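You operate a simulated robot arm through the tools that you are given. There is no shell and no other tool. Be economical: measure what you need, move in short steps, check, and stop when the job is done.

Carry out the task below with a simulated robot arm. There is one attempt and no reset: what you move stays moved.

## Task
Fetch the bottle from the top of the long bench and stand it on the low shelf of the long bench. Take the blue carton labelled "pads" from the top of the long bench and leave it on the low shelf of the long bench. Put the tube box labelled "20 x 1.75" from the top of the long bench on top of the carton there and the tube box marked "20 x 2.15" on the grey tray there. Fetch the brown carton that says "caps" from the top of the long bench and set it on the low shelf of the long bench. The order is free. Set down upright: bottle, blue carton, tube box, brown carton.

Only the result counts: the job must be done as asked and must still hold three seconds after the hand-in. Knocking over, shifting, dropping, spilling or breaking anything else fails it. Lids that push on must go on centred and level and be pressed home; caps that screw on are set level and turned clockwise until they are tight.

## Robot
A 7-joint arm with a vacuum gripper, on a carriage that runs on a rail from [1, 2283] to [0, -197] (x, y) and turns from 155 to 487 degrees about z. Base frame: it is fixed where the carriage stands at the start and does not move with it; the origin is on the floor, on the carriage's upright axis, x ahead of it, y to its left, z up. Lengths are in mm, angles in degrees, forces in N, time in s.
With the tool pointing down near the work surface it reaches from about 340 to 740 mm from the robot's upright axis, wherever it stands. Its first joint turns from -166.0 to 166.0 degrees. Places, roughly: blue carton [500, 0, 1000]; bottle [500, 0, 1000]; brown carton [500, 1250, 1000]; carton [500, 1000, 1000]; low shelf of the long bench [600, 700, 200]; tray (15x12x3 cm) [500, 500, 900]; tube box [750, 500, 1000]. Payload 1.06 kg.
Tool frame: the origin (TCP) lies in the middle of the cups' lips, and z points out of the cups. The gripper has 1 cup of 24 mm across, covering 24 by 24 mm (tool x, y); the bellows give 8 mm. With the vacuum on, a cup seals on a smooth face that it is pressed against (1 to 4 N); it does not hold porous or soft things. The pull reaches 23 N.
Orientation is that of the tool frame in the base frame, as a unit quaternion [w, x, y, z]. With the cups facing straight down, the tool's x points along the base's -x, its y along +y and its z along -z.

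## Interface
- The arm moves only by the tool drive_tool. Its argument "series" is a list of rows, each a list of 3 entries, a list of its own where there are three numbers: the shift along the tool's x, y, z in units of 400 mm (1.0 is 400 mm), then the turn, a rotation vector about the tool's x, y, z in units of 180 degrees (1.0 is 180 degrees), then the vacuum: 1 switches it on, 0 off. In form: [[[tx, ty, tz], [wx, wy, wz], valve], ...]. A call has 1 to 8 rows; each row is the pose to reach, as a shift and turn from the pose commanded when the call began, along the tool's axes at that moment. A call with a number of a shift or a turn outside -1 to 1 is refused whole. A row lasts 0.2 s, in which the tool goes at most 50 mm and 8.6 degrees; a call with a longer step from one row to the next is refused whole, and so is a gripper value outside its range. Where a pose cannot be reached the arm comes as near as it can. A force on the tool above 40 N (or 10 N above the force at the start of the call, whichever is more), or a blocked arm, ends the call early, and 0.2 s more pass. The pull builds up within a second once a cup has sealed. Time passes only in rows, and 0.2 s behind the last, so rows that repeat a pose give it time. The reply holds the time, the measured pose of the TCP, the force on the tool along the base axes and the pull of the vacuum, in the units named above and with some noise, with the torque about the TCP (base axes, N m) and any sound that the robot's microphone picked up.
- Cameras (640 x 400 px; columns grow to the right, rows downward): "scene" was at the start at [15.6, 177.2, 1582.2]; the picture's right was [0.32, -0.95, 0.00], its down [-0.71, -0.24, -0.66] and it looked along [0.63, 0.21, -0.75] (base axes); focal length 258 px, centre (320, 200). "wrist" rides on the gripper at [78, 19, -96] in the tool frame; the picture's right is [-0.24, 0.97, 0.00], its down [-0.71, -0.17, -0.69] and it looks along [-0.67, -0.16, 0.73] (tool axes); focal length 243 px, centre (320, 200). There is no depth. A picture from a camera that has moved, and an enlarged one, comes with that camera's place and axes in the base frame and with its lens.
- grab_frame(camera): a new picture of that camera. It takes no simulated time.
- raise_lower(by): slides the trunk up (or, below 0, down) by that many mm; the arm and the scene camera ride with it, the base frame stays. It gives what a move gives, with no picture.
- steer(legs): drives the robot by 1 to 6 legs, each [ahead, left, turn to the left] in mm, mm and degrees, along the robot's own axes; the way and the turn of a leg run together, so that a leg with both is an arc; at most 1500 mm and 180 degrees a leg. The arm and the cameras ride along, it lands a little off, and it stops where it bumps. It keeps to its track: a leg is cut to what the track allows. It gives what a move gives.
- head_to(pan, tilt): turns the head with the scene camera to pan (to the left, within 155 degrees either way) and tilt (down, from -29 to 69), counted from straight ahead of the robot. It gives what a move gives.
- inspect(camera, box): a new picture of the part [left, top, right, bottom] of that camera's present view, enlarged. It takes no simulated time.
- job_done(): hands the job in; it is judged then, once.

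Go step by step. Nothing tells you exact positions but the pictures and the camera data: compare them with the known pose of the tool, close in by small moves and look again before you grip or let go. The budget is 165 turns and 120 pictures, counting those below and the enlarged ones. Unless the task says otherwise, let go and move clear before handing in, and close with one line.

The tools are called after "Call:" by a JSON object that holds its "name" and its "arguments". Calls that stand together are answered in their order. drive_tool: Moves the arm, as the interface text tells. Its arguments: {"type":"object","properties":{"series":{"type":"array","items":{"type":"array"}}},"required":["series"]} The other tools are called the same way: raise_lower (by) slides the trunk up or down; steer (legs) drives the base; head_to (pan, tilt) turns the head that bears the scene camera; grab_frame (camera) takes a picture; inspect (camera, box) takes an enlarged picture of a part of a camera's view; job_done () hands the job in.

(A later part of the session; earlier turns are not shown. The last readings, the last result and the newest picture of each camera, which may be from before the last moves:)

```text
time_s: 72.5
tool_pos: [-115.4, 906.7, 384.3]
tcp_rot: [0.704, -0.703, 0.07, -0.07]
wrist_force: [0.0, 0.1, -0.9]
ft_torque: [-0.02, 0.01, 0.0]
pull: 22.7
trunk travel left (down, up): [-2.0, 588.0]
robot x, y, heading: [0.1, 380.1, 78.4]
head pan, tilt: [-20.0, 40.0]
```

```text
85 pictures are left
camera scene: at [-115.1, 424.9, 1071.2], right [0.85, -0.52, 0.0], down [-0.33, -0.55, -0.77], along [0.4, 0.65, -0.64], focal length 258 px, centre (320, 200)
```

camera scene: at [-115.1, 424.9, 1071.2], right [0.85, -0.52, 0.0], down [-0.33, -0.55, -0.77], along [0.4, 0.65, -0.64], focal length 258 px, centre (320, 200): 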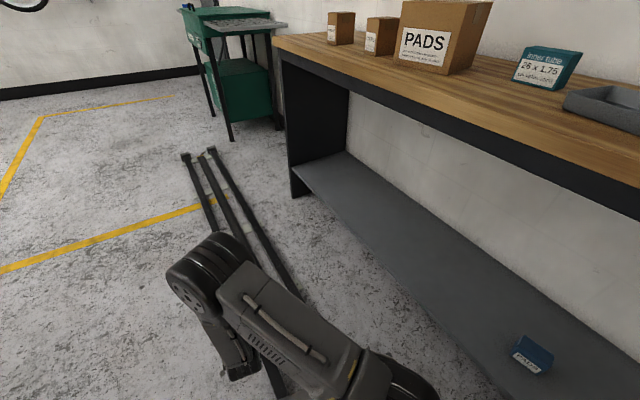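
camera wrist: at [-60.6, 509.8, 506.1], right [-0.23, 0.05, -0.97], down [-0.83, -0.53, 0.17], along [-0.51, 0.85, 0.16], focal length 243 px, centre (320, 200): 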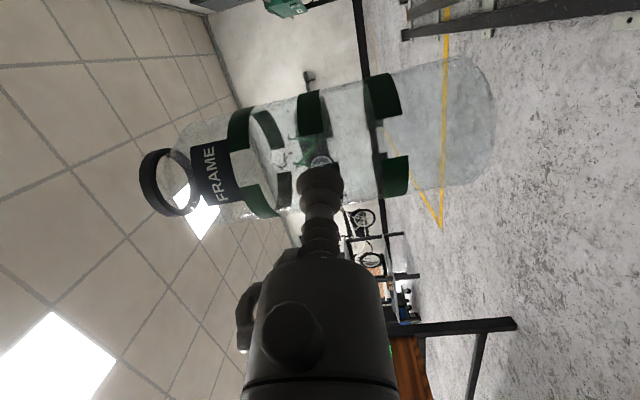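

The path is open. I'll swing in.

Call:
{"name": "steer", "arguments": {"legs": [[0, 0, -77]]}}

Call:
{"name": "grab_frame", "arguments": {"camera": "wrist"}}

Call:
{"name": "head_to", "arguments": {"pan": 55, "tilt": 40}}

Call:
{"name": "grab_frame", "arguments": {"camera": "scene"}}

```text
time_s: 76.2
tool_pos: [486.8, 609.7, 384.7]
tcp_rot: [0.507, -0.505, 0.493, -0.495]
wrist_force: [0.4, -0.3, -0.9]
ft_torque: [0.03, 0.06, 0.04]
pull: 22.9
trunk travel left (down, up): [-2.0, 588.0]
robot x, y, heading: [0.4, 383.0, 1.6]
head pan, tilt: [-20.0, 40.0]
```

```text
84 pictures are left
camera wrist: at [391.3, 530.2, 366.5], right [0.0, 0.24, -0.97], down [-0.7, 0.69, 0.17], along [0.71, 0.68, 0.16], focal length 243 px, centre (320, 200)
```

wrist: 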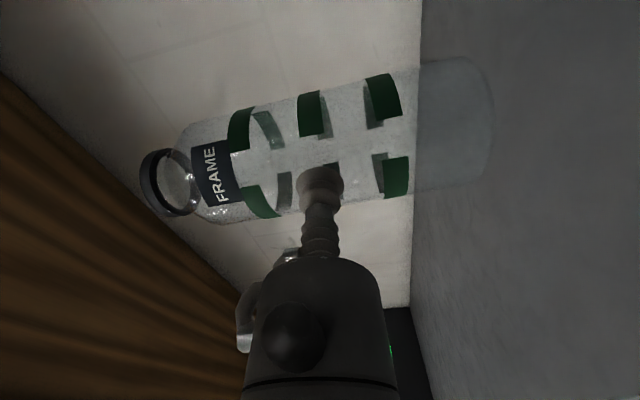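

```text
time_s: 77.7
tool_pos: [487.5, 610.2, 383.9]
tcp_rot: [0.507, -0.506, 0.493, -0.495]
wrist_force: [0.0, 0.1, -1.0]
ft_torque: [-0.03, 0.0, -0.01]
pull: 22.3
trunk travel left (down, up): [-2.0, 588.0]
robot x, y, heading: [2.4, 382.4, 1.4]
head pan, tilt: [55.0, 40.0]
```

```text
83 pictures are left
camera scene: at [-15.3, 602.3, 1071.2], right [0.83, -0.55, 0.0], down [-0.36, -0.54, -0.77], along [0.42, 0.64, -0.64], focal length 258 px, centre (320, 200)
```

scene: 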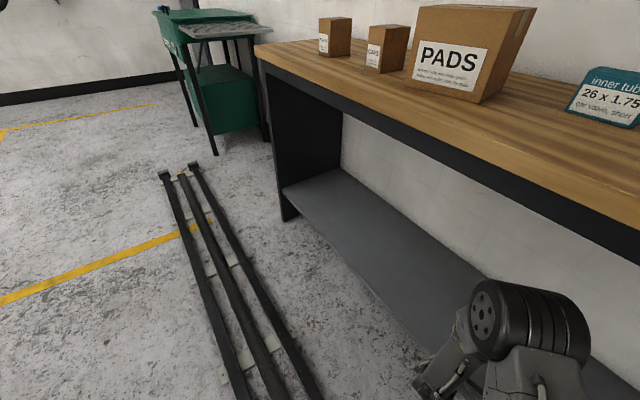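

I'll lower to about z 333, then finely to contact near 322.

Call:
{"name": "drive_tool", "arguments": {"series": [[[0, 0.06, 0], [0, 0, 0], 1], [[0, 0.115, 0], [0, 0, 0], 1], [[0, 0.13, 0], [0, 0, 0], 1], [[0, 0.14, 0], [0, 0, 0], 1], [[0, 0.14, 0], [0, 0, 0], 1]]}}

Call:
{"name": "grab_frame", "arguments": {"camera": "wrist"}}

```text
time_s: 78.9
tool_pos: [487.4, 611.8, 329.2]
tcp_rot: [0.506, -0.505, 0.493, -0.496]
wrist_force: [0.3, -1.0, -1.0]
ft_torque: [0.03, -0.01, 0.08]
pull: 22.7
trunk travel left (down, up): [-2.0, 588.0]
robot x, y, heading: [-1.4, 383.3, 1.5]
head pan, tilt: [55.0, 40.0]
```

```text
82 pictures are left
camera wrist: at [391.5, 530.1, 309.9], right [0.0, 0.24, -0.97], down [-0.7, 0.69, 0.17], along [0.71, 0.68, 0.16], focal length 243 px, centre (320, 200)
```

wrist: 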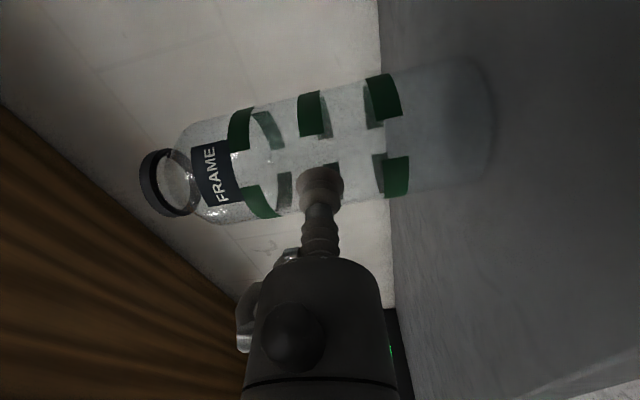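

Call:
{"name": "drive_tool", "arguments": {"series": [[[0, 0.0075, 0], [0, 0, 0], 1], [[0, 0.0125, 0], [0, 0, 0], 1], [[0, 0.0175, 0], [0, 0, 0], 1], [[0, 0.0175, 0], [0, 0, 0], 1]]}}

```text
time_s: 79.9
tool_pos: [487.5, 611.7, 320.8]
tcp_rot: [0.507, -0.505, 0.493, -0.495]
wrist_force: [-1.5, -1.0, 12.0]
ft_torque: [0.0, 0.04, 0.0]
pull: 22.8
trunk travel left (down, up): [-2.0, 588.0]
robot x, y, heading: [-1.5, 379.0, 1.5]
head pan, tilt: [55.0, 40.0]
```

Contact made. I'll ease up slightly, release, wait, and back straight off.

Call:
{"name": "drive_tool", "arguments": {"series": [[[0, -0.004, 0], [0, 0, 0], 1], [[0, -0.004, 0], [0, 0, 0], 0], [[0, -0.004, 0], [0, 0, 0], 0], [[0, -0.004, 0], [0, 0, 0], 0], [[0, -0.004, -0.02], [0, 0, 0], 0], [[0, -0.004, -0.1], [0, 0, 0], 0], [[0, -0.004, -0.2], [0, 0, 0], 0]]}}

Call:
{"name": "grab_frame", "arguments": {"camera": "wrist"}}

```text
time_s: 81.5
tool_pos: [406.7, 609.4, 322.8]
tcp_rot: [0.507, -0.506, 0.494, -0.494]
wrist_force: [-1.3, 0.4, -0.5]
ft_torque: [0.01, -0.05, 0.0]
pull: 0.1
trunk travel left (down, up): [-2.0, 588.0]
robot x, y, heading: [-0.8, 384.6, 1.5]
head pan, tilt: [55.0, 40.0]
```

```text
81 pictures are left
camera wrist: at [311.4, 529.2, 304.7], right [0.0, 0.24, -0.97], down [-0.7, 0.69, 0.17], along [0.71, 0.68, 0.16], focal length 243 px, centre (320, 200)
```

wrist: 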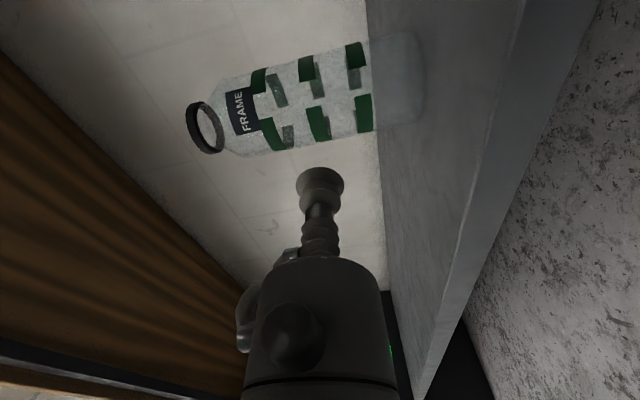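

The bottle stands upright. I'll swing out, raise the trunk and restore the tool-down orientation.

Call:
{"name": "steer", "arguments": {"legs": [[0, 0, 77]]}}

Call:
{"name": "raise_lower", "arguments": {"by": 300}}

Call:
{"name": "raise_lower", "arguments": {"by": 225}}

Call:
{"name": "drive_tool", "arguments": {"series": [[[0, 0, 0], [-0.027, 0.027, 0.027], 0], [[0, -0.05, 0], [-0.054, 0.054, 0.054], 0], [[0, -0.1, 0], [-0.081, 0.081, 0.081], 0], [[0, -0.15, 0], [-0.108, 0.108, 0.108], 0], [[0, -0.2, 0], [-0.135, 0.135, 0.135], 0], [[0, -0.25, 0], [-0.162, 0.162, 0.162], 0], [[0, -0.3, 0], [-0.189, 0.189, 0.189], 0], [[0, -0.35, 0], [-0.216, 0.216, 0.216], 0]]}}

Call:
{"name": "drive_tool", "arguments": {"series": [[[0, 0, 0], [-0.027, 0.027, 0.027], 0], [[0, 0, 0], [-0.054, 0.054, 0.054], 0], [[0, 0, 0], [-0.081, 0.081, 0.081], 0], [[0, 0, 0], [-0.108, 0.108, 0.108], 0], [[0, 0, 0], [-0.135, 0.135, 0.135], 0], [[0, 0, 0], [-0.162, 0.162, 0.162], 0], [[0, 0, 0], [-0.169, 0.169, 0.169], 0]]}}

Call:
{"name": "grab_frame", "arguments": {"camera": "wrist"}}

```text
time_s: 85.1
tool_pos: [-113.0, 834.0, 323.3]
tcp_rot: [0.703, -0.701, 0.086, -0.085]
wrist_force: [-0.3, -0.1, 0.3]
ft_torque: [0.0, -0.04, 0.01]
pull: 0.1
trunk travel left (down, up): [-2.0, 588.0]
robot x, y, heading: [-0.8, 381.9, 76.1]
head pan, tilt: [55.0, 40.0]
```

```text
time_s: 88.1
tool_pos: [-112.4, 835.1, 622.9]
tcp_rot: [0.702, -0.702, 0.086, -0.086]
wrist_force: [0.1, 0.0, -0.3]
ft_torque: [-0.02, -0.02, -0.02]
pull: 0.0
trunk travel left (down, up): [-302.0, 288.0]
robot x, y, heading: [1.2, 381.7, 76.0]
head pan, tilt: [55.0, 40.0]
```

```text
time_s: 90.5
tool_pos: [-112.3, 833.2, 848.1]
tcp_rot: [0.702, -0.702, 0.084, -0.085]
wrist_force: [0.3, 0.8, -0.5]
ft_torque: [0.02, -0.01, 0.01]
pull: 0.0
trunk travel left (down, up): [-527.0, 63.0]
robot x, y, heading: [1.9, 380.6, 76.2]
head pan, tilt: [55.0, 40.0]
```

```text
time_s: 92.3
tool_pos: [-112.3, 833.6, 987.0]
tcp_rot: [-0.359, 0.754, -0.549, 0.043]
wrist_force: [-0.1, 0.6, 0.5]
ft_torque: [0.02, 0.03, -0.01]
pull: 0.0
trunk travel left (down, up): [-527.0, 63.0]
robot x, y, heading: [0.7, 382.0, 76.1]
head pan, tilt: [55.0, 40.0]
```

```text
time_s: 93.9
tool_pos: [-112.0, 833.8, 987.7]
tcp_rot: [0.001, -0.617, 0.787, 0.001]
wrist_force: [-0.5, -0.1, -0.2]
ft_torque: [0.01, 0.02, -0.01]
pull: 0.1
trunk travel left (down, up): [-527.0, 63.0]
robot x, y, heading: [1.7, 382.5, 76.2]
head pan, tilt: [55.0, 40.0]
```

```text
80 pictures are left
camera wrist: at [-152.2, 762.5, 1084.6], right [-0.89, 0.46, 0.0], down [0.34, 0.65, 0.69], along [0.32, 0.61, -0.73], focal length 243 px, centre (320, 200)
```

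wrist: 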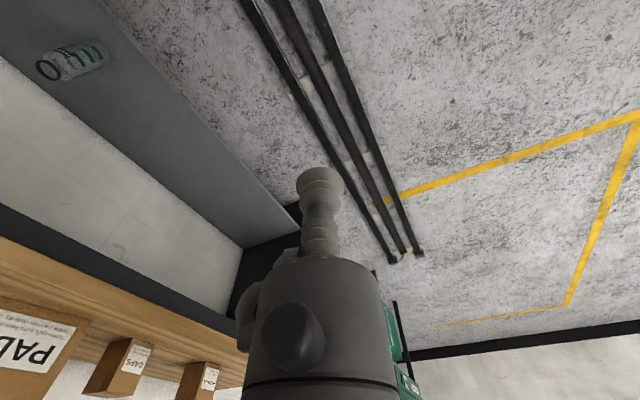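

Tool is down again. I'll raise to z≈1150, drive to y≈980 and check the small carton labels.

Call:
{"name": "drive_tool", "arguments": {"series": [[[0, 0, -0.1], [0, 0, 0], 0], [[0, 0, -0.2], [0, 0, 0], 0], [[0, 0, -0.3], [0, 0, 0], 0], [[0, 0, -0.4], [0, 0, 0], 0]]}}

Call:
{"name": "steer", "arguments": {"legs": [[582, 145, 0]]}}

Call:
{"name": "head_to", "arguments": {"pan": -60, "tilt": 45}}

Call:
{"name": "grab_frame", "arguments": {"camera": "scene"}}

```text
time_s: 94.9
tool_pos: [-111.6, 831.5, 1145.7]
tcp_rot: [0.001, -0.616, 0.788, 0.0]
wrist_force: [-0.4, 0.2, -0.4]
ft_torque: [0.02, 0.02, -0.01]
pull: 0.0
trunk travel left (down, up): [-527.0, 63.0]
robot x, y, heading: [0.5, 385.0, 76.0]
head pan, tilt: [55.0, 40.0]
```

```text
time_s: 98.3
tool_pos: [-112.4, 1437.2, 1144.9]
tcp_rot: [0.001, -0.618, 0.786, 0.001]
wrist_force: [0.6, 0.4, -0.2]
ft_torque: [0.04, -0.01, -0.02]
pull: 0.0
trunk travel left (down, up): [-527.0, 63.0]
robot x, y, heading: [2.6, 988.6, 76.1]
head pan, tilt: [55.0, 40.0]
```

```text
time_s: 100.3
tool_pos: [-114.0, 1437.4, 1145.6]
tcp_rot: [0.0, -0.618, 0.786, 0.001]
wrist_force: [-0.6, 0.0, 0.6]
ft_torque: [-0.01, 0.0, -0.05]
pull: 0.0
trunk travel left (down, up): [-527.0, 63.0]
robot x, y, heading: [1.4, 984.9, 76.4]
head pan, tilt: [-60.0, 45.0]
```

```text
79 pictures are left
camera scene: at [-82.0, 986.1, 1588.9], right [0.28, -0.96, 0.0], down [-0.68, -0.2, -0.71], along [0.68, 0.2, -0.71], focal length 258 px, centre (320, 200)
```

scene: 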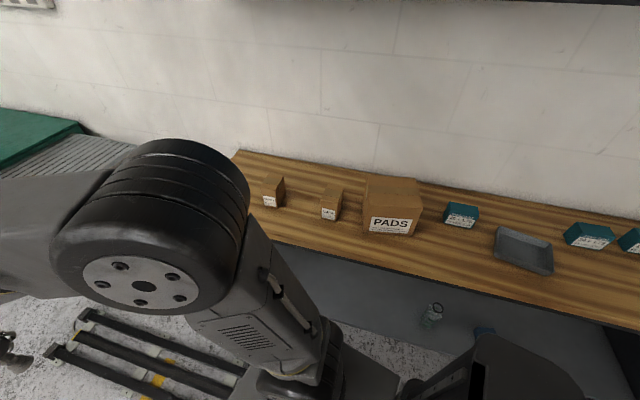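

Call:
{"name": "inspect", "arguments": {"camera": "scene", "box": [250, 160, 430, 250]}}

Call:
{"name": "inspect", "arguments": {"camera": "scene", "box": [400, 180, 640, 290]}}

```text
3.56 times, centred on (340, 205) of scene
camera zoom: at [-82.0, 986.1, 1588.9], right [0.28, -0.96, 0.0], down [-0.68, -0.2, -0.71], along [0.68, 0.2, -0.71], focal length 916 px, centre (249, 182)
```

zoom: 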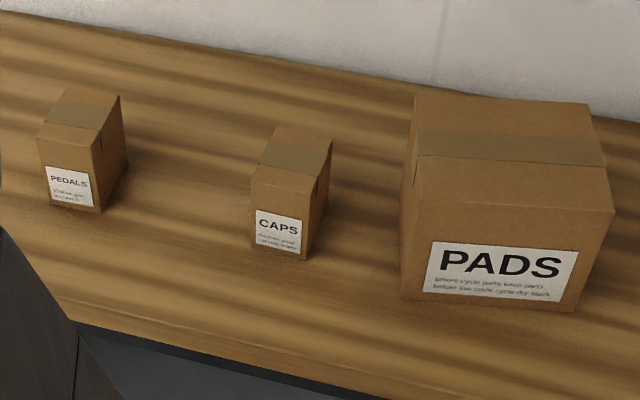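

```text
2.67 times, centred on (520, 235) of scene
camera zoom: at [-82.0, 986.1, 1588.9], right [0.28, -0.96, 0.0], down [-0.68, -0.2, -0.71], along [0.68, 0.2, -0.71], focal length 687 px, centre (-213, 107)
```

zoom: 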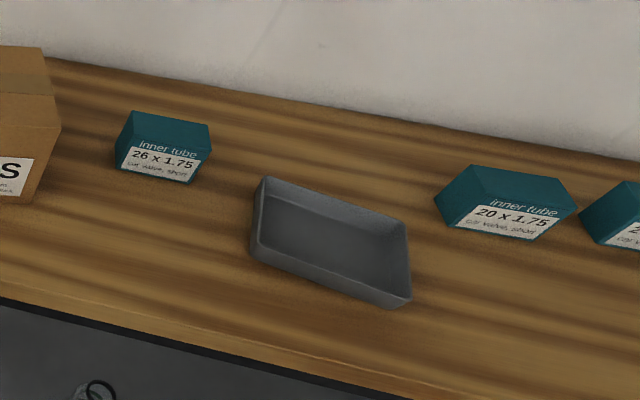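

"CAPS" is the middle carton, centred near (518, 1120) with top z≈1010. I'll turn to face the bench and move over it.

Call:
{"name": "steer", "arguments": {"legs": [[0, 0, -76.2]]}}

Call:
{"name": "grab_frame", "arguments": {"camera": "wrist"}}

```text
time_s: 104.0
tool_pos: [413.4, 1201.3, 1145.4]
tcp_rot: [0.001, 0.002, 1.0, 0.001]
wrist_force: [-0.8, -0.6, -1.3]
ft_torque: [-0.03, 0.0, 0.01]
pull: 0.0
trunk travel left (down, up): [-527.0, 63.0]
robot x, y, heading: [-0.1, 984.7, -0.3]
head pan, tilt: [-60.0, 45.0]
```

```text
76 pictures are left
camera wrist: at [332.9, 1220.4, 1242.3], right [0.24, 0.97, 0.0], down [0.71, -0.17, 0.69], along [0.67, -0.16, -0.73], focal length 243 px, centre (320, 200)
```

wrist: 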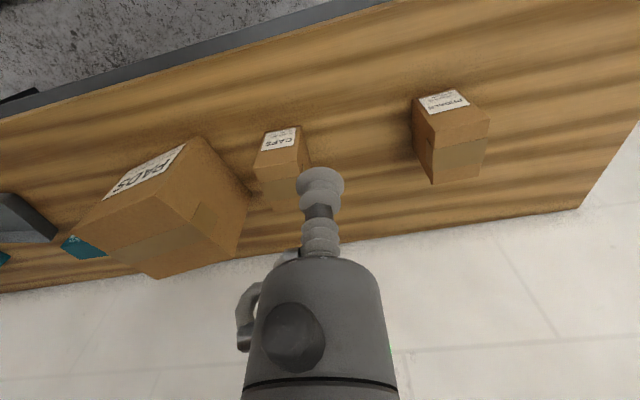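

Call:
{"name": "drive_tool", "arguments": {"series": [[[-0.08, -0.06, 0], [0, 0, 0], 0], [[-0.16, -0.12, 0], [0, 0, 0], 0], [[-0.25, -0.19, 0.05], [0, 0, 0], 0], [[-0.25, -0.19, 0.17], [0, 0, 0], 0], [[-0.25, -0.19, 0.2], [0, 0, 0], 0]]}}

Call:
{"name": "grab_frame", "arguments": {"camera": "wrist"}}

```text
time_s: 105.2
tool_pos: [515.5, 1127.1, 1065.5]
tcp_rot: [0.001, 0.002, 1.0, 0.0]
wrist_force: [0.7, -0.1, -0.2]
ft_torque: [0.02, 0.0, 0.01]
pull: 0.1
trunk travel left (down, up): [-527.0, 63.0]
robot x, y, heading: [-3.8, 985.7, -0.4]
head pan, tilt: [-60.0, 45.0]
```

```text
75 pictures are left
camera wrist: at [434.5, 1145.7, 1162.2], right [0.24, 0.97, 0.0], down [0.71, -0.17, 0.69], along [0.67, -0.16, -0.73], focal length 243 px, centre (320, 200)
```

wrist: 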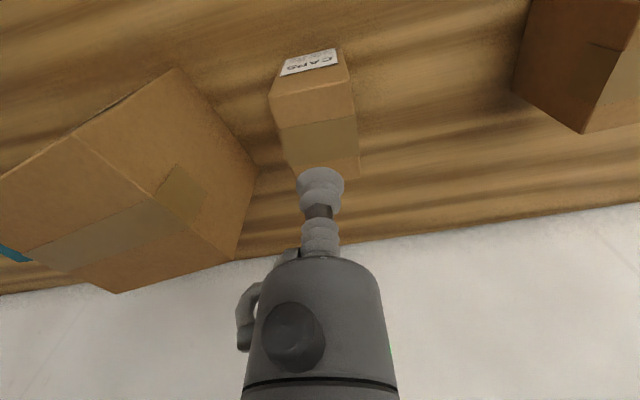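

Call:
{"name": "drive_tool", "arguments": {"series": [[[-0.0125, -0.005, 0.05], [0, 0, 0], 0], [[-0.0125, -0.005, 0.09], [0, 0, 0], 0]]}}

Call:
{"name": "grab_frame", "arguments": {"camera": "wrist"}}

```text
time_s: 105.8
tool_pos: [518.9, 1123.0, 1030.4]
tcp_rot: [0.001, 0.003, 1.0, 0.0]
wrist_force: [-0.2, 0.3, -0.9]
ft_torque: [0.01, -0.01, 0.0]
pull: 0.2
trunk travel left (down, up): [-527.0, 63.0]
robot x, y, heading: [-0.5, 985.0, -0.2]
head pan, tilt: [-60.0, 45.0]
```

```text
74 pictures are left
camera wrist: at [438.5, 1142.4, 1126.8], right [0.24, 0.97, 0.0], down [0.71, -0.18, 0.69], along [0.67, -0.16, -0.73], focal length 243 px, centre (320, 200)
```

wrist: 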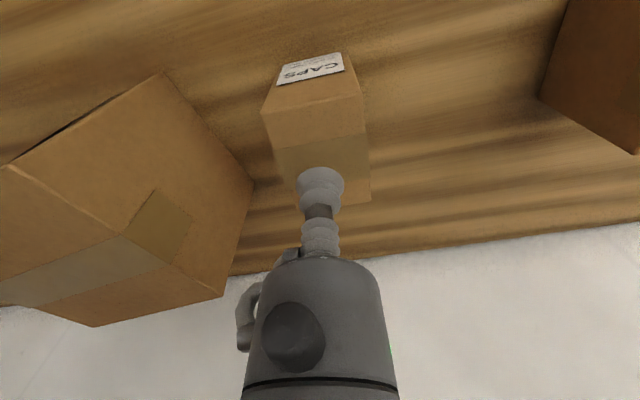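

I'll shift 4 mm further in x to centre on the tape strip and descend with the vacuum on.

Call:
{"name": "drive_tool", "arguments": {"series": [[[-0.0125, 0, 0.025], [0, 0, 0], 1], [[-0.0125, 0, 0.04], [0, 0, 0], 1], [[-0.0125, 0, 0.05], [0, 0, 0], 1], [[-0.0125, 0, 0.06], [0, 0, 0], 1], [[-0.0125, 0, 0.06], [0, 0, 0], 1]]}}

Call:
{"name": "grab_frame", "arguments": {"camera": "wrist"}}

```text
time_s: 107.0
tool_pos: [523.2, 1122.4, 1005.4]
tcp_rot: [0.0, 0.002, 1.0, 0.0]
wrist_force: [0.0, -1.0, 0.1]
ft_torque: [0.01, -0.02, 0.04]
pull: 0.1
trunk travel left (down, up): [-527.0, 63.0]
robot x, y, heading: [-1.8, 987.4, -0.2]
head pan, tilt: [-60.0, 45.0]
```

```text
73 pictures are left
camera wrist: at [443.1, 1141.9, 1102.4], right [0.24, 0.97, 0.0], down [0.71, -0.17, 0.69], along [0.67, -0.16, -0.73], focal length 243 px, centre (320, 200)
```

wrist: 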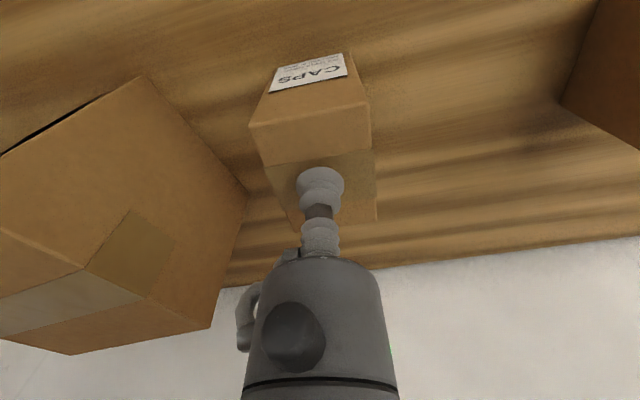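

Call:
{"name": "drive_tool", "arguments": {"series": [[[0, 0, 0.01], [0, 0, 0], 1], [[0, 0, 0.02], [0, 0, 0], 1], [[0, 0, 0.028], [0, 0, 0], 1], [[0, 0, 0.028], [0, 0, 0], 1]]}}

```text
time_s: 108.0
tool_pos: [522.8, 1122.0, 995.5]
tcp_rot: [0.0, 0.002, 1.0, 0.0]
wrist_force: [-3.1, 1.2, 6.6]
ft_torque: [0.02, 0.01, -0.03]
pull: 23.2
trunk travel left (down, up): [-527.0, 63.0]
robot x, y, heading: [1.2, 982.0, -0.3]
head pan, tilt: [-60.0, 45.0]
```

Sealed on the tape. I'll lift 150 mm, swing left above the pedals carton and out.

Call:
{"name": "drive_tool", "arguments": {"series": [[[0, 0, -0.03], [0, 0, 0], 1], [[0, 0, -0.1], [0, 0, 0], 1], [[0, 0, -0.2], [0, 0, 0], 1], [[0, 0, -0.3], [0, 0, 0], 1], [[0, 0, -0.39], [0, 0, 0], 1], [[0, 0, -0.39], [0, 0, 0], 1]]}}

Call:
{"name": "grab_frame", "arguments": {"camera": "wrist"}}

```text
time_s: 109.4
tool_pos: [526.0, 1120.3, 1151.6]
tcp_rot: [0.001, 0.002, 1.0, 0.0]
wrist_force: [0.3, 0.2, -2.5]
ft_torque: [-0.01, 0.01, -0.01]
pull: 22.9
trunk travel left (down, up): [-527.0, 63.0]
robot x, y, heading: [-0.4, 986.4, 0.2]
head pan, tilt: [-60.0, 45.0]
```

```text
72 pictures are left
camera wrist: at [445.8, 1140.8, 1247.5], right [0.24, 0.97, 0.0], down [0.71, -0.17, 0.69], along [0.67, -0.16, -0.73], focal length 243 px, centre (320, 200)
```

wrist: 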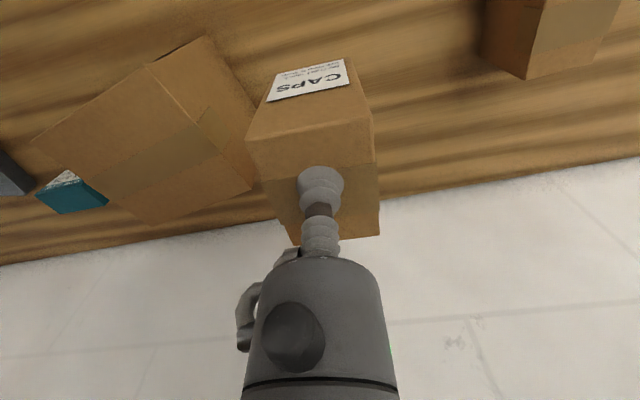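

Held well. I'll swing out, lower the trunk, and lower the arm in the clear.

Call:
{"name": "steer", "arguments": {"legs": [[0, 0, 92]]}}

Call:
{"name": "raise_lower", "arguments": {"by": -300}}

Call:
{"name": "raise_lower", "arguments": {"by": -225}}

Call:
{"name": "drive_tool", "arguments": {"series": [[[0, 0, 0.1], [0, 0, 0], 1], [[0, 0, 0.2], [0, 0, 0], 1], [[0, 0, 0.3], [0, 0, 0], 1], [[0, 0, 0.4], [0, 0, 0], 1], [[0, 0, 0.5], [0, 0, 0], 1], [[0, 0, 0.6], [0, 0, 0], 1]]}}

Call:
{"name": "grab_frame", "arguments": {"camera": "wrist"}}

Call:
{"name": "grab_frame", "arguments": {"camera": "scene"}}

```text
time_s: 113.7
tool_pos: [-166.2, 1503.4, 1149.8]
tcp_rot: [0.0, 0.724, -0.689, 0.0]
wrist_force: [0.7, 0.2, -2.1]
ft_torque: [-0.02, 0.02, -0.01]
pull: 22.8
trunk travel left (down, up): [-527.0, 63.0]
robot x, y, heading: [0.4, 982.8, 92.9]
head pan, tilt: [-60.0, 45.0]
```

```text
time_s: 116.7
tool_pos: [-165.1, 1503.7, 850.1]
tcp_rot: [-0.001, 0.725, -0.689, -0.001]
wrist_force: [0.5, -0.3, -2.8]
ft_torque: [-0.05, -0.01, -0.03]
pull: 23.2
trunk travel left (down, up): [-227.0, 363.0]
robot x, y, heading: [-0.2, 986.7, 92.8]
head pan, tilt: [-60.0, 45.0]
```

```text
time_s: 119.1
tool_pos: [-165.3, 1503.0, 625.5]
tcp_rot: [-0.001, 0.725, -0.689, -0.001]
wrist_force: [-1.1, 0.5, -2.7]
ft_torque: [0.0, -0.01, 0.0]
pull: 23.1
trunk travel left (down, up): [-2.0, 588.0]
robot x, y, heading: [-1.4, 981.7, 92.9]
head pan, tilt: [-60.0, 45.0]
```

```text
time_s: 120.5
tool_pos: [-164.4, 1504.8, 385.0]
tcp_rot: [-0.001, 0.725, -0.689, -0.002]
wrist_force: [0.0, 0.4, -2.8]
ft_torque: [-0.01, 0.04, 0.0]
pull: 22.9
trunk travel left (down, up): [-2.0, 588.0]
robot x, y, heading: [1.5, 983.7, 93.0]
head pan, tilt: [-60.0, 45.0]
```

```text
71 pictures are left
camera wrist: at [-181.6, 1426.1, 482.2], right [-0.98, 0.19, 0.0], down [0.14, 0.71, 0.69], along [0.13, 0.68, -0.73], focal length 243 px, centre (320, 200)
```

wrist: 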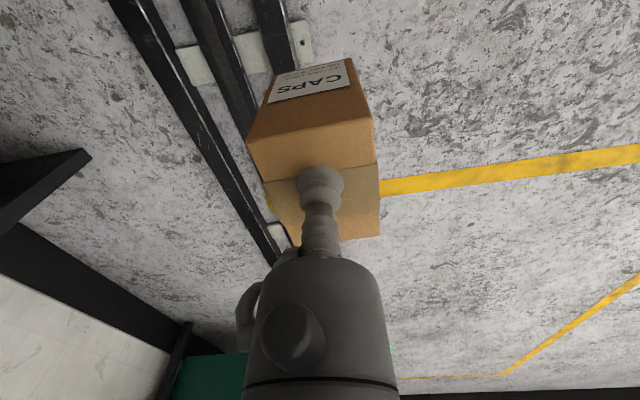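

```text
70 pictures are left
camera scene: at [-78.6, 962.1, 1064.0], right [0.54, -0.84, 0.0], down [-0.59, -0.38, -0.71], along [0.59, 0.38, -0.71], focal length 258 px, centre (320, 200)
```

scene: 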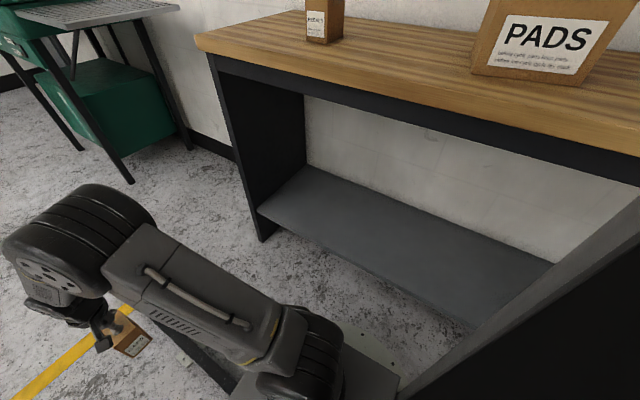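

Clear of the end panel by calculation (arc reaches the front edge near y≈1400). I'll swing in.

Call:
{"name": "steer", "arguments": {"legs": [[0, 0, -92]]}}

Call:
{"name": "grab_frame", "arguments": {"camera": "wrist"}}

```text
time_s: 124.8
tool_pos: [526.1, 1132.2, 386.8]
tcp_rot: [0.001, -0.008, 1.0, 0.0]
wrist_force: [-0.3, -0.2, -2.7]
ft_torque: [0.01, 0.06, 0.02]
pull: 22.8
trunk travel left (down, up): [-2.0, 588.0]
robot x, y, heading: [1.3, 987.4, 0.8]
head pan, tilt: [-60.0, 45.0]
```

```text
69 pictures are left
camera wrist: at [444.7, 1149.7, 482.5], right [0.22, 0.98, 0.0], down [0.71, -0.16, 0.69], along [0.67, -0.15, -0.73], focal length 243 px, centre (320, 200)
```

wrist: 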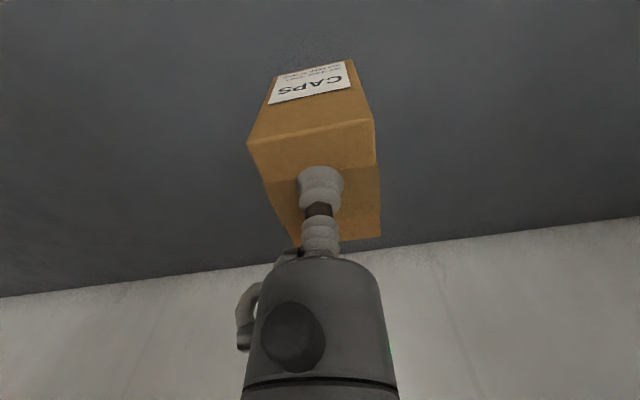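

Over the shelf. I'll lower to contact, expected near z≈335.

Call:
{"name": "drive_tool", "arguments": {"series": [[[0, 0, 0.06], [0, 0, 0], 1], [[0, 0, 0.1], [0, 0, 0], 1], [[0, 0, 0.11], [0, 0, 0], 1], [[0, 0, 0.12], [0, 0, 0], 1], [[0, 0, 0.13], [0, 0, 0], 1], [[0, 0, 0.13], [0, 0, 0], 1]]}}

```text
time_s: 126.2
tool_pos: [525.7, 1131.5, 336.1]
tcp_rot: [0.001, -0.008, 1.0, 0.001]
wrist_force: [-5.1, 0.0, 17.5]
ft_torque: [0.01, -0.01, 0.05]
pull: 23.1
trunk travel left (down, up): [-2.0, 588.0]
robot x, y, heading: [2.6, 987.3, 0.9]
head pan, tilt: [-60.0, 45.0]
```

Call:
{"name": "drive_tool", "arguments": {"series": [[[0, 0, -0.008], [0, 0, 0], 1], [[0, 0, -0.008], [0, 0, 0], 0], [[0, 0, -0.008], [0, 0, 0], 0], [[0, 0, -0.008], [0, 0, 0], 0], [[0, 0, -0.03], [0, 0, 0], 0], [[0, 0, -0.1], [0, 0, 0], 0], [[0, 0, -0.2], [0, 0, 0], 0]]}}

Call:
{"name": "grab_frame", "arguments": {"camera": "wrist"}}

```text
time_s: 127.8
tool_pos: [523.7, 1129.7, 415.4]
tcp_rot: [0.001, -0.007, 1.0, 0.0]
wrist_force: [0.2, 0.4, -0.2]
ft_torque: [0.0, 0.0, 0.02]
pull: 0.0
trunk travel left (down, up): [-2.0, 588.0]
robot x, y, heading: [-0.6, 982.4, 0.8]
head pan, tilt: [-60.0, 45.0]
```

```text
68 pictures are left
camera wrist: at [443.6, 1148.0, 510.9], right [0.22, 0.98, 0.0], down [0.71, -0.16, 0.69], along [0.67, -0.15, -0.73], focal length 243 px, centre (320, 200)
```

wrist: 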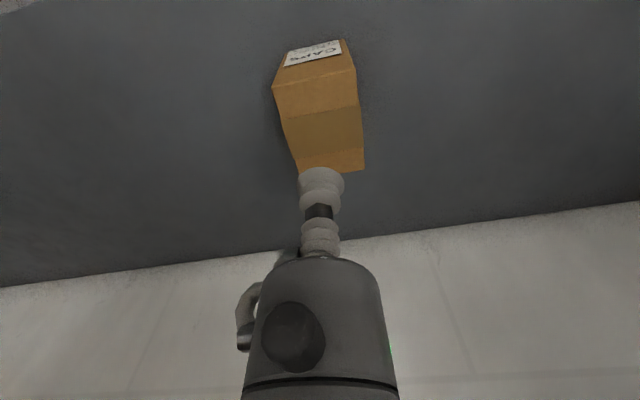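

The caps carton stands on the shelf. I'll swing out, raise, and drive back toward the tube boxes.

Call:
{"name": "steer", "arguments": {"legs": [[0, 0, 92]]}}

Call:
{"name": "raise_lower", "arguments": {"by": 300}}

Call:
{"name": "raise_lower", "arguments": {"by": 225}}

Call:
{"name": "drive_tool", "arguments": {"series": [[[0, 0, -0.1], [0, 0, 0], 0], [[0, 0, -0.2], [0, 0, 0], 0], [[0, 0, -0.3], [0, 0, 0], 0], [[0, 0, -0.4], [0, 0, 0], 0], [[0, 0, -0.5], [0, 0, 0], 0]]}}

Call:
{"name": "steer", "arguments": {"legs": [[-739, 36, 0], [0, 0, -93]]}}

Call:
{"name": "grab_frame", "arguments": {"camera": "wrist"}}

```text
time_s: 132.1
tool_pos: [-166.1, 1503.5, 414.6]
tcp_rot: [0.0, 0.726, -0.687, -0.001]
wrist_force: [-0.1, -0.7, 0.4]
ft_torque: [-0.04, -0.02, 0.01]
pull: 0.2
trunk travel left (down, up): [-2.0, 588.0]
robot x, y, heading: [-2.8, 983.7, 93.0]
head pan, tilt: [-60.0, 45.0]
```

```text
time_s: 135.1
tool_pos: [-165.4, 1503.1, 714.2]
tcp_rot: [0.0, 0.726, -0.687, -0.001]
wrist_force: [-1.4, 0.0, -0.1]
ft_torque: [-0.02, 0.03, -0.01]
pull: 0.0
trunk travel left (down, up): [-302.0, 288.0]
robot x, y, heading: [1.3, 981.2, 93.2]
head pan, tilt: [-60.0, 45.0]
```

```text
time_s: 137.5
tool_pos: [-164.7, 1503.8, 939.1]
tcp_rot: [-0.001, 0.727, -0.687, 0.0]
wrist_force: [0.4, 0.5, -0.5]
ft_torque: [-0.01, -0.03, -0.01]
pull: 0.0
trunk travel left (down, up): [-527.0, 63.0]
robot x, y, heading: [2.7, 984.9, 93.2]
head pan, tilt: [-60.0, 45.0]
```

```text
time_s: 138.7
tool_pos: [-165.0, 1503.1, 1139.3]
tcp_rot: [-0.001, 0.727, -0.687, 0.001]
wrist_force: [-0.9, 0.4, -0.4]
ft_torque: [-0.03, -0.01, 0.03]
pull: 0.0
trunk travel left (down, up): [-527.0, 63.0]
robot x, y, heading: [2.2, 987.3, 93.1]
head pan, tilt: [-60.0, 45.0]
```

```text
time_s: 146.7
tool_pos: [528.3, 374.6, 1138.3]
tcp_rot: [0.0, 0.005, 1.0, 0.001]
wrist_force: [0.7, 0.1, -0.4]
ft_torque: [-0.02, 0.04, 0.0]
pull: 0.1
trunk travel left (down, up): [-527.0, 63.0]
robot x, y, heading: [-1.2, 245.6, -0.9]
head pan, tilt: [-60.0, 45.0]
```

```text
67 pictures are left
camera wrist: at [447.8, 394.1, 1234.7], right [0.25, 0.97, 0.0], down [0.7, -0.18, 0.69], along [0.67, -0.17, -0.73], focal length 243 px, centre (320, 200)
```

wrist: 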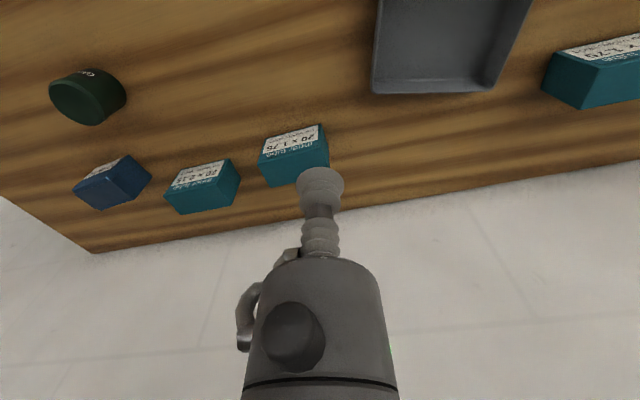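

The 20 x 1.75 box is near (628, 314). I'll move over it and down.

Call:
{"name": "drive_tool", "arguments": {"series": [[[-0.09, -0.06, 0], [0, 0, 0], 0], [[-0.18, -0.12, 0], [0, 0, 0], 0], [[-0.25, -0.153, 0.06], [0, 0, 0], 0], [[-0.25, -0.153, 0.17], [0, 0, 0], 0], [[-0.25, -0.153, 0.28], [0, 0, 0], 0], [[-0.25, -0.153, 0.32], [0, 0, 0], 0]]}}

Call:
{"name": "grab_frame", "arguments": {"camera": "wrist"}}

```text
time_s: 148.1
tool_pos: [629.4, 310.1, 1008.5]
tcp_rot: [0.001, 0.006, 1.0, 0.0]
wrist_force: [-0.3, -0.2, -0.3]
ft_torque: [0.0, -0.01, 0.01]
pull: 0.1
trunk travel left (down, up): [-527.0, 63.0]
robot x, y, heading: [4.4, 245.9, -0.6]
head pan, tilt: [-60.0, 45.0]
```

```text
66 pictures are left
camera wrist: at [547.9, 330.8, 1105.5], right [0.25, 0.97, 0.0], down [0.7, -0.18, 0.69], along [0.67, -0.17, -0.73], focal length 243 px, centre (320, 200)
```

wrist: 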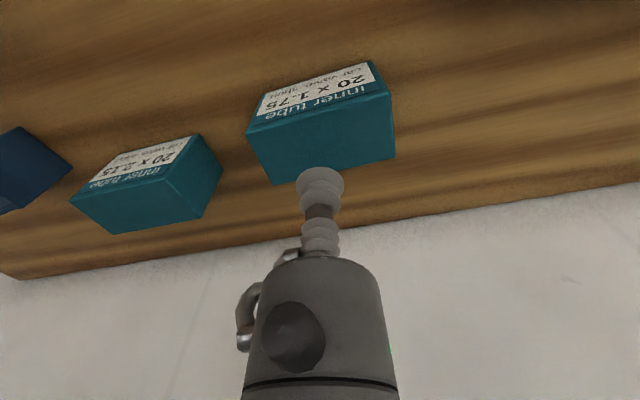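

Well centred; a 3 mm shift in y and descend with vacuum.

Call:
{"name": "drive_tool", "arguments": {"series": [[[0, 0.0075, 0.05], [0, 0, 0], 1], [[0, 0.0075, 0.08], [0, 0, 0], 1], [[0, 0.0075, 0.095], [0, 0, 0], 1], [[0, 0.0075, 0.105], [0, 0, 0], 1], [[0, 0.0075, 0.115], [0, 0, 0], 1], [[0, 0.0075, 0.115], [0, 0, 0], 1]]}}

Call:
{"name": "grab_frame", "arguments": {"camera": "wrist"}}

```text
time_s: 149.4
tool_pos: [626.9, 314.0, 967.5]
tcp_rot: [0.003, 0.005, 1.0, 0.002]
wrist_force: [-6.4, -2.1, 17.3]
ft_torque: [0.05, -0.01, 0.03]
pull: 22.6
trunk travel left (down, up): [-527.0, 63.0]
robot x, y, heading: [-0.4, 242.4, -0.5]
head pan, tilt: [-60.0, 45.0]
```

```text
65 pictures are left
camera wrist: at [546.1, 333.7, 1063.2], right [0.25, 0.97, 0.0], down [0.7, -0.18, 0.69], along [0.67, -0.17, -0.73], focal length 243 px, centre (320, 200)
```

wrist: 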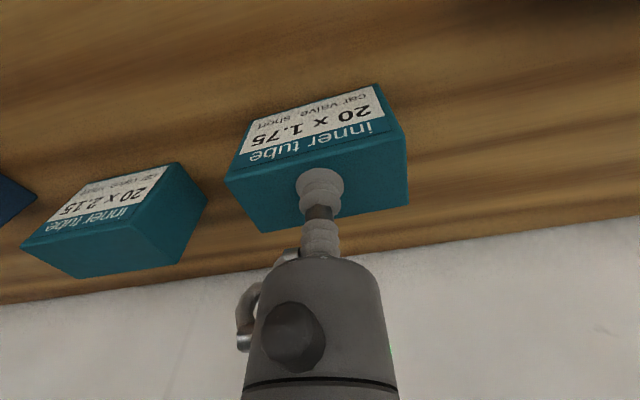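

Sealed. I'll lift high (to about z 1180), and raise the trunk a little for clearance over the carton.

Call:
{"name": "drive_tool", "arguments": {"series": [[[0, 0, -0.03], [0, 0, 0], 1], [[0, 0, -0.12], [0, 0, 0], 1], [[0, 0, -0.22], [0, 0, 0], 1], [[0.06, 0, -0.32], [0, 0, 0], 1], [[0.12, 0, -0.42], [0, 0, 0], 1], [[0.18, 0, -0.48], [0, 0, 0], 1], [[0.2, 0, -0.48], [0, 0, 0], 1]]}}

Call:
{"name": "raise_lower", "arguments": {"by": 55}}

Call:
{"name": "head_to", "arguments": {"pan": 30, "tilt": 40}}

Call:
{"name": "grab_frame", "arguments": {"camera": "scene"}}

```text
time_s: 151.1
tool_pos: [547.8, 317.1, 1158.7]
tcp_rot: [0.001, 0.005, 1.0, 0.0]
wrist_force: [-0.2, -0.1, -2.0]
ft_torque: [0.01, 0.01, 0.0]
pull: 23.1
trunk travel left (down, up): [-527.0, 63.0]
robot x, y, heading: [-3.8, 241.5, -0.8]
head pan, tilt: [-60.0, 45.0]
```

```text
time_s: 152.0
tool_pos: [549.0, 316.8, 1212.8]
tcp_rot: [0.0, 0.004, 1.0, 0.0]
wrist_force: [0.0, 0.1, -1.0]
ft_torque: [-0.02, 0.07, 0.01]
pull: 22.2
trunk travel left (down, up): [-582.0, 8.0]
robot x, y, heading: [-2.5, 240.6, -0.3]
head pan, tilt: [-60.0, 45.0]
```

```text
time_s: 153.7
tool_pos: [549.0, 317.0, 1212.3]
tcp_rot: [0.001, 0.005, 1.0, 0.0]
wrist_force: [0.4, 0.3, -1.6]
ft_torque: [0.02, -0.01, 0.0]
pull: 22.8
trunk travel left (down, up): [-582.0, 8.0]
robot x, y, heading: [2.4, 242.1, -0.6]
head pan, tilt: [30.0, 40.0]
```

```text
64 pictures are left
camera scene: at [17.2, 437.8, 1651.2], right [0.49, -0.87, 0.0], down [-0.56, -0.32, -0.77], along [0.67, 0.38, -0.64], focal length 258 px, centre (320, 200)
```

scene: 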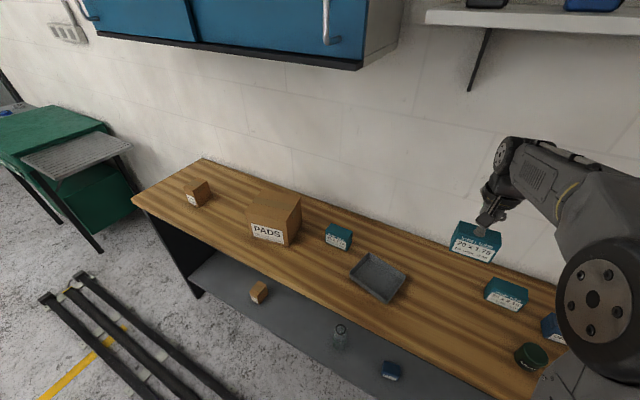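

Clear. I'll drive along the rail so the box is over the PADS carton.

Call:
{"name": "steer", "arguments": {"legs": [[0, 598, 0]]}}

Call:
{"name": "grab_frame", "arguments": {"camera": "wrist"}}

Call:
{"name": "grab_frame", "arguments": {"camera": "scene"}}

```text
time_s: 157.0
tool_pos: [548.0, 920.0, 1211.7]
tcp_rot: [0.001, 0.0, 1.0, 0.001]
wrist_force: [-0.1, 0.3, -1.8]
ft_torque: [0.02, 0.01, -0.01]
pull: 22.8
trunk travel left (down, up): [-582.0, 8.0]
robot x, y, heading: [1.3, 840.2, -0.2]
head pan, tilt: [30.0, 40.0]
```

```text
63 pictures are left
camera wrist: at [467.5, 939.6, 1309.1], right [0.24, 0.97, 0.0], down [0.71, -0.17, 0.69], along [0.67, -0.16, -0.73], focal length 243 px, centre (320, 200)
```

wrist: 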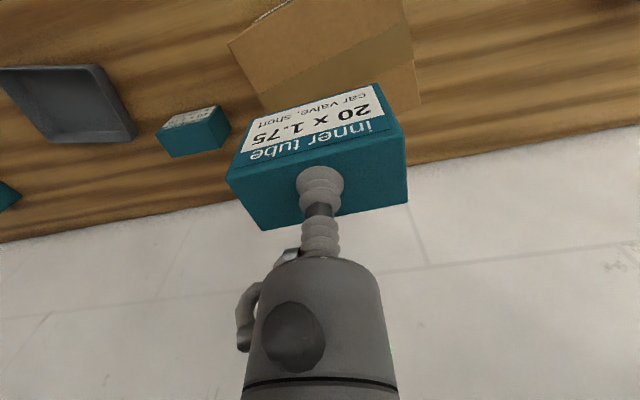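

```text
62 pictures are left
camera scene: at [15.5, 1036.0, 1651.1], right [0.5, -0.87, 0.0], down [-0.56, -0.32, -0.77], along [0.66, 0.38, -0.64], focal length 258 px, centre (320, 200)
```

scene: 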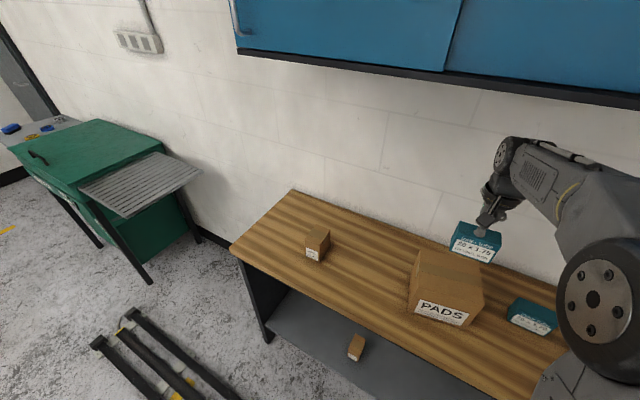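

Call:
{"name": "inspect", "arguments": {"camera": "scene", "box": [380, 200, 540, 340]}}

Call:
{"name": "inspect", "arguments": {"camera": "wrist", "box": [200, 0, 460, 160]}}

```text
2.86 times, centred on (460, 270) of scene
camera zoom: at [15.5, 1036.0, 1651.1], right [0.5, -0.87, 0.0], down [-0.56, -0.32, -0.77], along [0.66, 0.38, -0.64], focal length 736 px, centre (-80, 0)
```

zoom: 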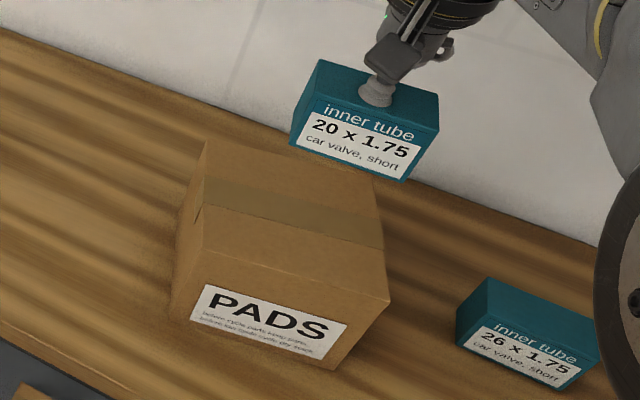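

```text
2.46 times, centred on (330, 80) of wrist
camera zoom: at [467.5, 939.6, 1309.1], right [0.24, 0.97, 0.0], down [0.71, -0.17, 0.69], along [0.67, -0.16, -0.73], focal length 597 px, centre (295, 495)
```

zoom: 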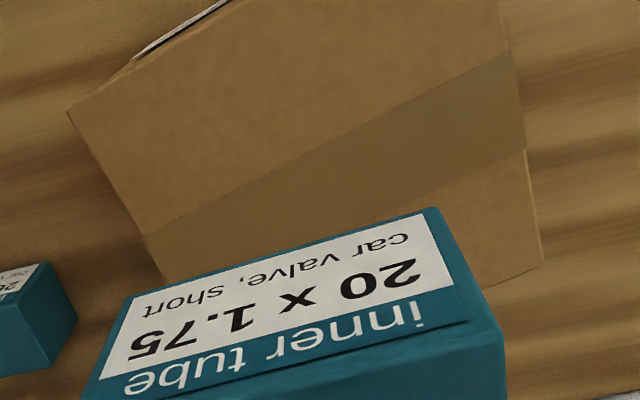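

The carton top centre is near (541, 932), z≈1046, so contact should come at TCP z≈1111. I'll shift and descend.

Call:
{"name": "drive_tool", "arguments": {"series": [[[0.0175, 0.03, 0.05], [0, 0, 0], 1], [[0.0175, 0.03, 0.15], [0, 0, 0], 1], [[0.0175, 0.03, 0.21], [0, 0, 0], 1], [[0.0175, 0.03, 0.21], [0, 0, 0], 1]]}}

Call:
{"name": "grab_frame", "arguments": {"camera": "wrist"}}

Call:
{"name": "inspect", "arguments": {"camera": "scene", "box": [380, 200, 540, 340]}}

```text
time_s: 158.0
tool_pos: [540.7, 932.1, 1129.4]
tcp_rot: [0.001, -0.001, 1.0, 0.0]
wrist_force: [0.7, -0.6, -1.0]
ft_torque: [0.0, 0.01, 0.01]
pull: 23.3
trunk travel left (down, up): [-582.0, 8.0]
robot x, y, heading: [1.0, 839.5, -0.0]
head pan, tilt: [30.0, 40.0]
```

```text
59 pictures are left
camera wrist: at [459.7, 951.3, 1225.2], right [0.24, 0.97, 0.0], down [0.71, -0.17, 0.69], along [0.67, -0.16, -0.73], focal length 243 px, centre (320, 200)
```

wrist: 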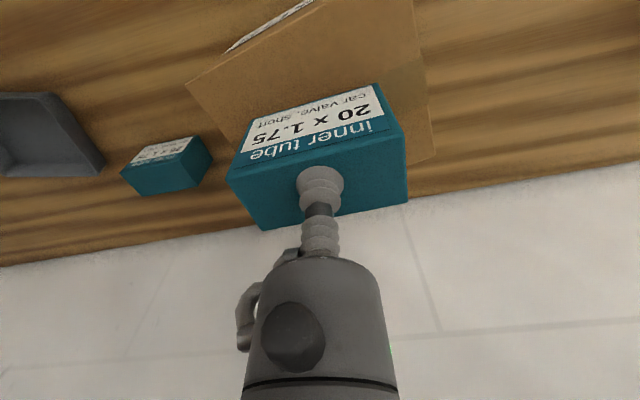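

```text
2.86 times, centred on (460, 270) of scene
camera zoom: at [15.4, 1035.8, 1651.2], right [0.5, -0.87, 0.0], down [-0.56, -0.32, -0.77], along [0.66, 0.38, -0.64], focal length 736 px, centre (-80, 0)
```

zoom: 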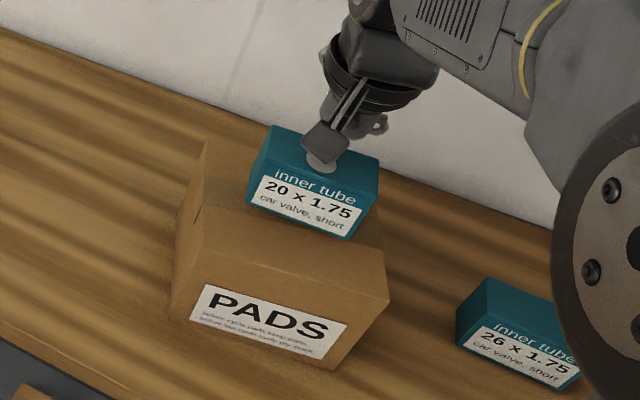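

Call:
{"name": "drive_tool", "arguments": {"series": [[[0, 0, 0.025], [0, 0, 0], 1], [[0, 0, 0.035], [0, 0, 0], 1], [[0, 0, 0.0425], [0, 0, 0], 1], [[0, 0, 0.0425], [0, 0, 0], 1]]}}

```text
time_s: 159.0
tool_pos: [541.3, 933.2, 1112.1]
tcp_rot: [0.002, 0.0, 1.0, 0.0]
wrist_force: [-0.3, -0.1, -1.0]
ft_torque: [0.02, 0.01, 0.01]
pull: 22.6
trunk travel left (down, up): [-582.0, 8.0]
robot x, y, heading: [2.0, 842.5, -0.2]
head pan, tilt: [30.0, 40.0]
```

Call:
{"name": "drive_tool", "arguments": {"series": [[[0, 0, 0.0075], [0, 0, 0], 1], [[0, 0, 0.0125], [0, 0, 0], 1], [[0, 0, 0.0125], [0, 0, 0], 1]]}}

```text
time_s: 159.8
tool_pos: [540.8, 932.6, 1107.3]
tcp_rot: [0.002, 0.0, 1.0, 0.002]
wrist_force: [-1.4, 3.1, 11.9]
ft_torque: [-0.01, 0.03, -0.01]
pull: 23.0
trunk travel left (down, up): [-582.0, 8.0]
robot x, y, heading: [-1.0, 842.6, -0.1]
head pan, tilt: [30.0, 40.0]
```

Contact on the carton. I'll ease, release and rise.

Call:
{"name": "drive_tool", "arguments": {"series": [[[0, 0, -0.006], [0, 0, 0], 1], [[0, 0, -0.006], [0, 0, 0], 0], [[0, 0, -0.006], [0, 0, 0], 0], [[0, 0, -0.006], [0, 0, 0], 0], [[0, 0, -0.025], [0, 0, 0], 0], [[0, 0, -0.1], [0, 0, 0], 0], [[0, 0, -0.15], [0, 0, 0], 0]]}}

Call:
{"name": "grab_frame", "arguments": {"camera": "wrist"}}

Call:
{"name": "inspect", "arguments": {"camera": "scene", "box": [380, 200, 540, 340]}}

```text
time_s: 161.4
tool_pos: [541.4, 932.3, 1166.8]
tcp_rot: [0.001, 0.0, 1.0, 0.0]
wrist_force: [0.4, -0.4, 0.4]
ft_torque: [-0.03, 0.01, -0.02]
pull: 0.0
trunk travel left (down, up): [-582.0, 8.0]
robot x, y, heading: [-1.3, 839.9, 0.1]
head pan, tilt: [30.0, 40.0]
```

```text
57 pictures are left
camera wrist: at [460.1, 951.4, 1263.4], right [0.24, 0.97, 0.0], down [0.71, -0.17, 0.69], along [0.67, -0.16, -0.73], focal length 243 px, centre (320, 200)
```

wrist: 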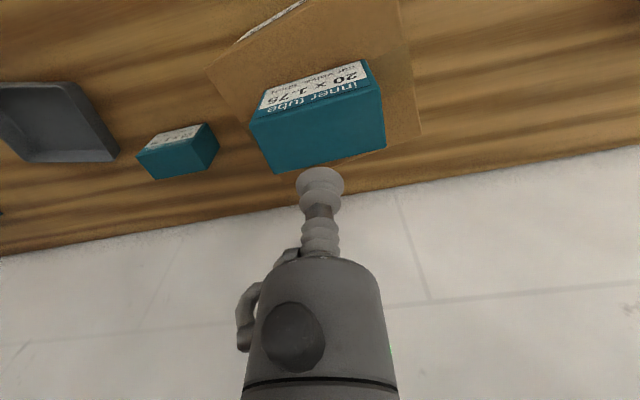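

```text
2.86 times, centred on (460, 270) of scene
camera zoom: at [15.1, 1035.7, 1651.2], right [0.5, -0.87, 0.0], down [-0.56, -0.32, -0.77], along [0.66, 0.38, -0.64], focal length 736 px, centre (-80, 0)
```

zoom: 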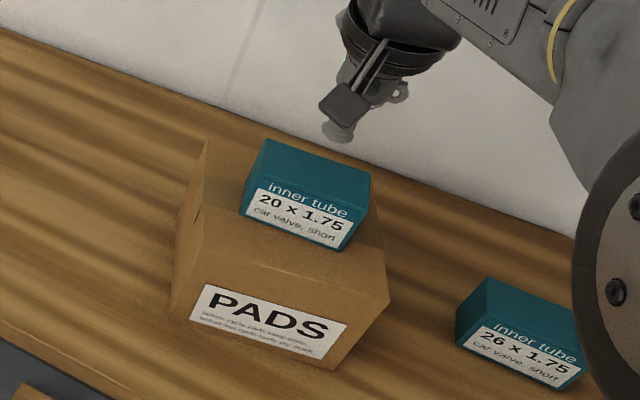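

Box one is placed. Now I'll drive to the 20 x 2.15 box.

Call:
{"name": "drive_tool", "arguments": {"series": [[[0, 0, -0.05], [0, 0, 0], 0], [[0, 0, -0.08], [0, 0, 0], 0]]}}

Call:
{"name": "steer", "arguments": {"legs": [[0, -750, 0]]}}

Call:
{"name": "grab_frame", "arguments": {"camera": "wrist"}}

```text
time_s: 162.0
tool_pos: [541.1, 932.5, 1198.6]
tcp_rot: [0.001, 0.0, 1.0, 0.0]
wrist_force: [-1.1, -0.8, -0.2]
ft_torque: [0.04, 0.0, -0.02]
pull: 0.1
trunk travel left (down, up): [-582.0, 8.0]
robot x, y, heading: [0.1, 839.0, 0.1]
head pan, tilt: [30.0, 40.0]
```

```text
time_s: 166.1
tool_pos: [540.5, 186.5, 1199.1]
tcp_rot: [0.0, -0.003, 1.0, 0.001]
wrist_force: [-0.3, 0.9, 0.9]
ft_torque: [0.0, 0.0, 0.01]
pull: 0.1
trunk travel left (down, up): [-582.0, 8.0]
robot x, y, heading: [1.9, 93.0, 0.2]
head pan, tilt: [30.0, 40.0]
```

```text
55 pictures are left
camera wrist: at [459.6, 205.0, 1295.4], right [0.23, 0.97, 0.0], down [0.71, -0.17, 0.69], along [0.67, -0.16, -0.73], focal length 243 px, centre (320, 200)
```

wrist: 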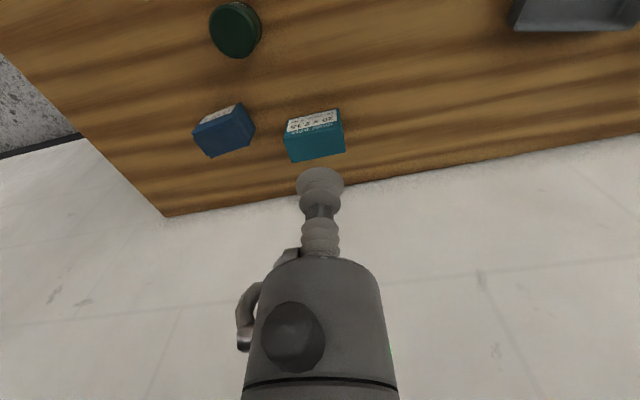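

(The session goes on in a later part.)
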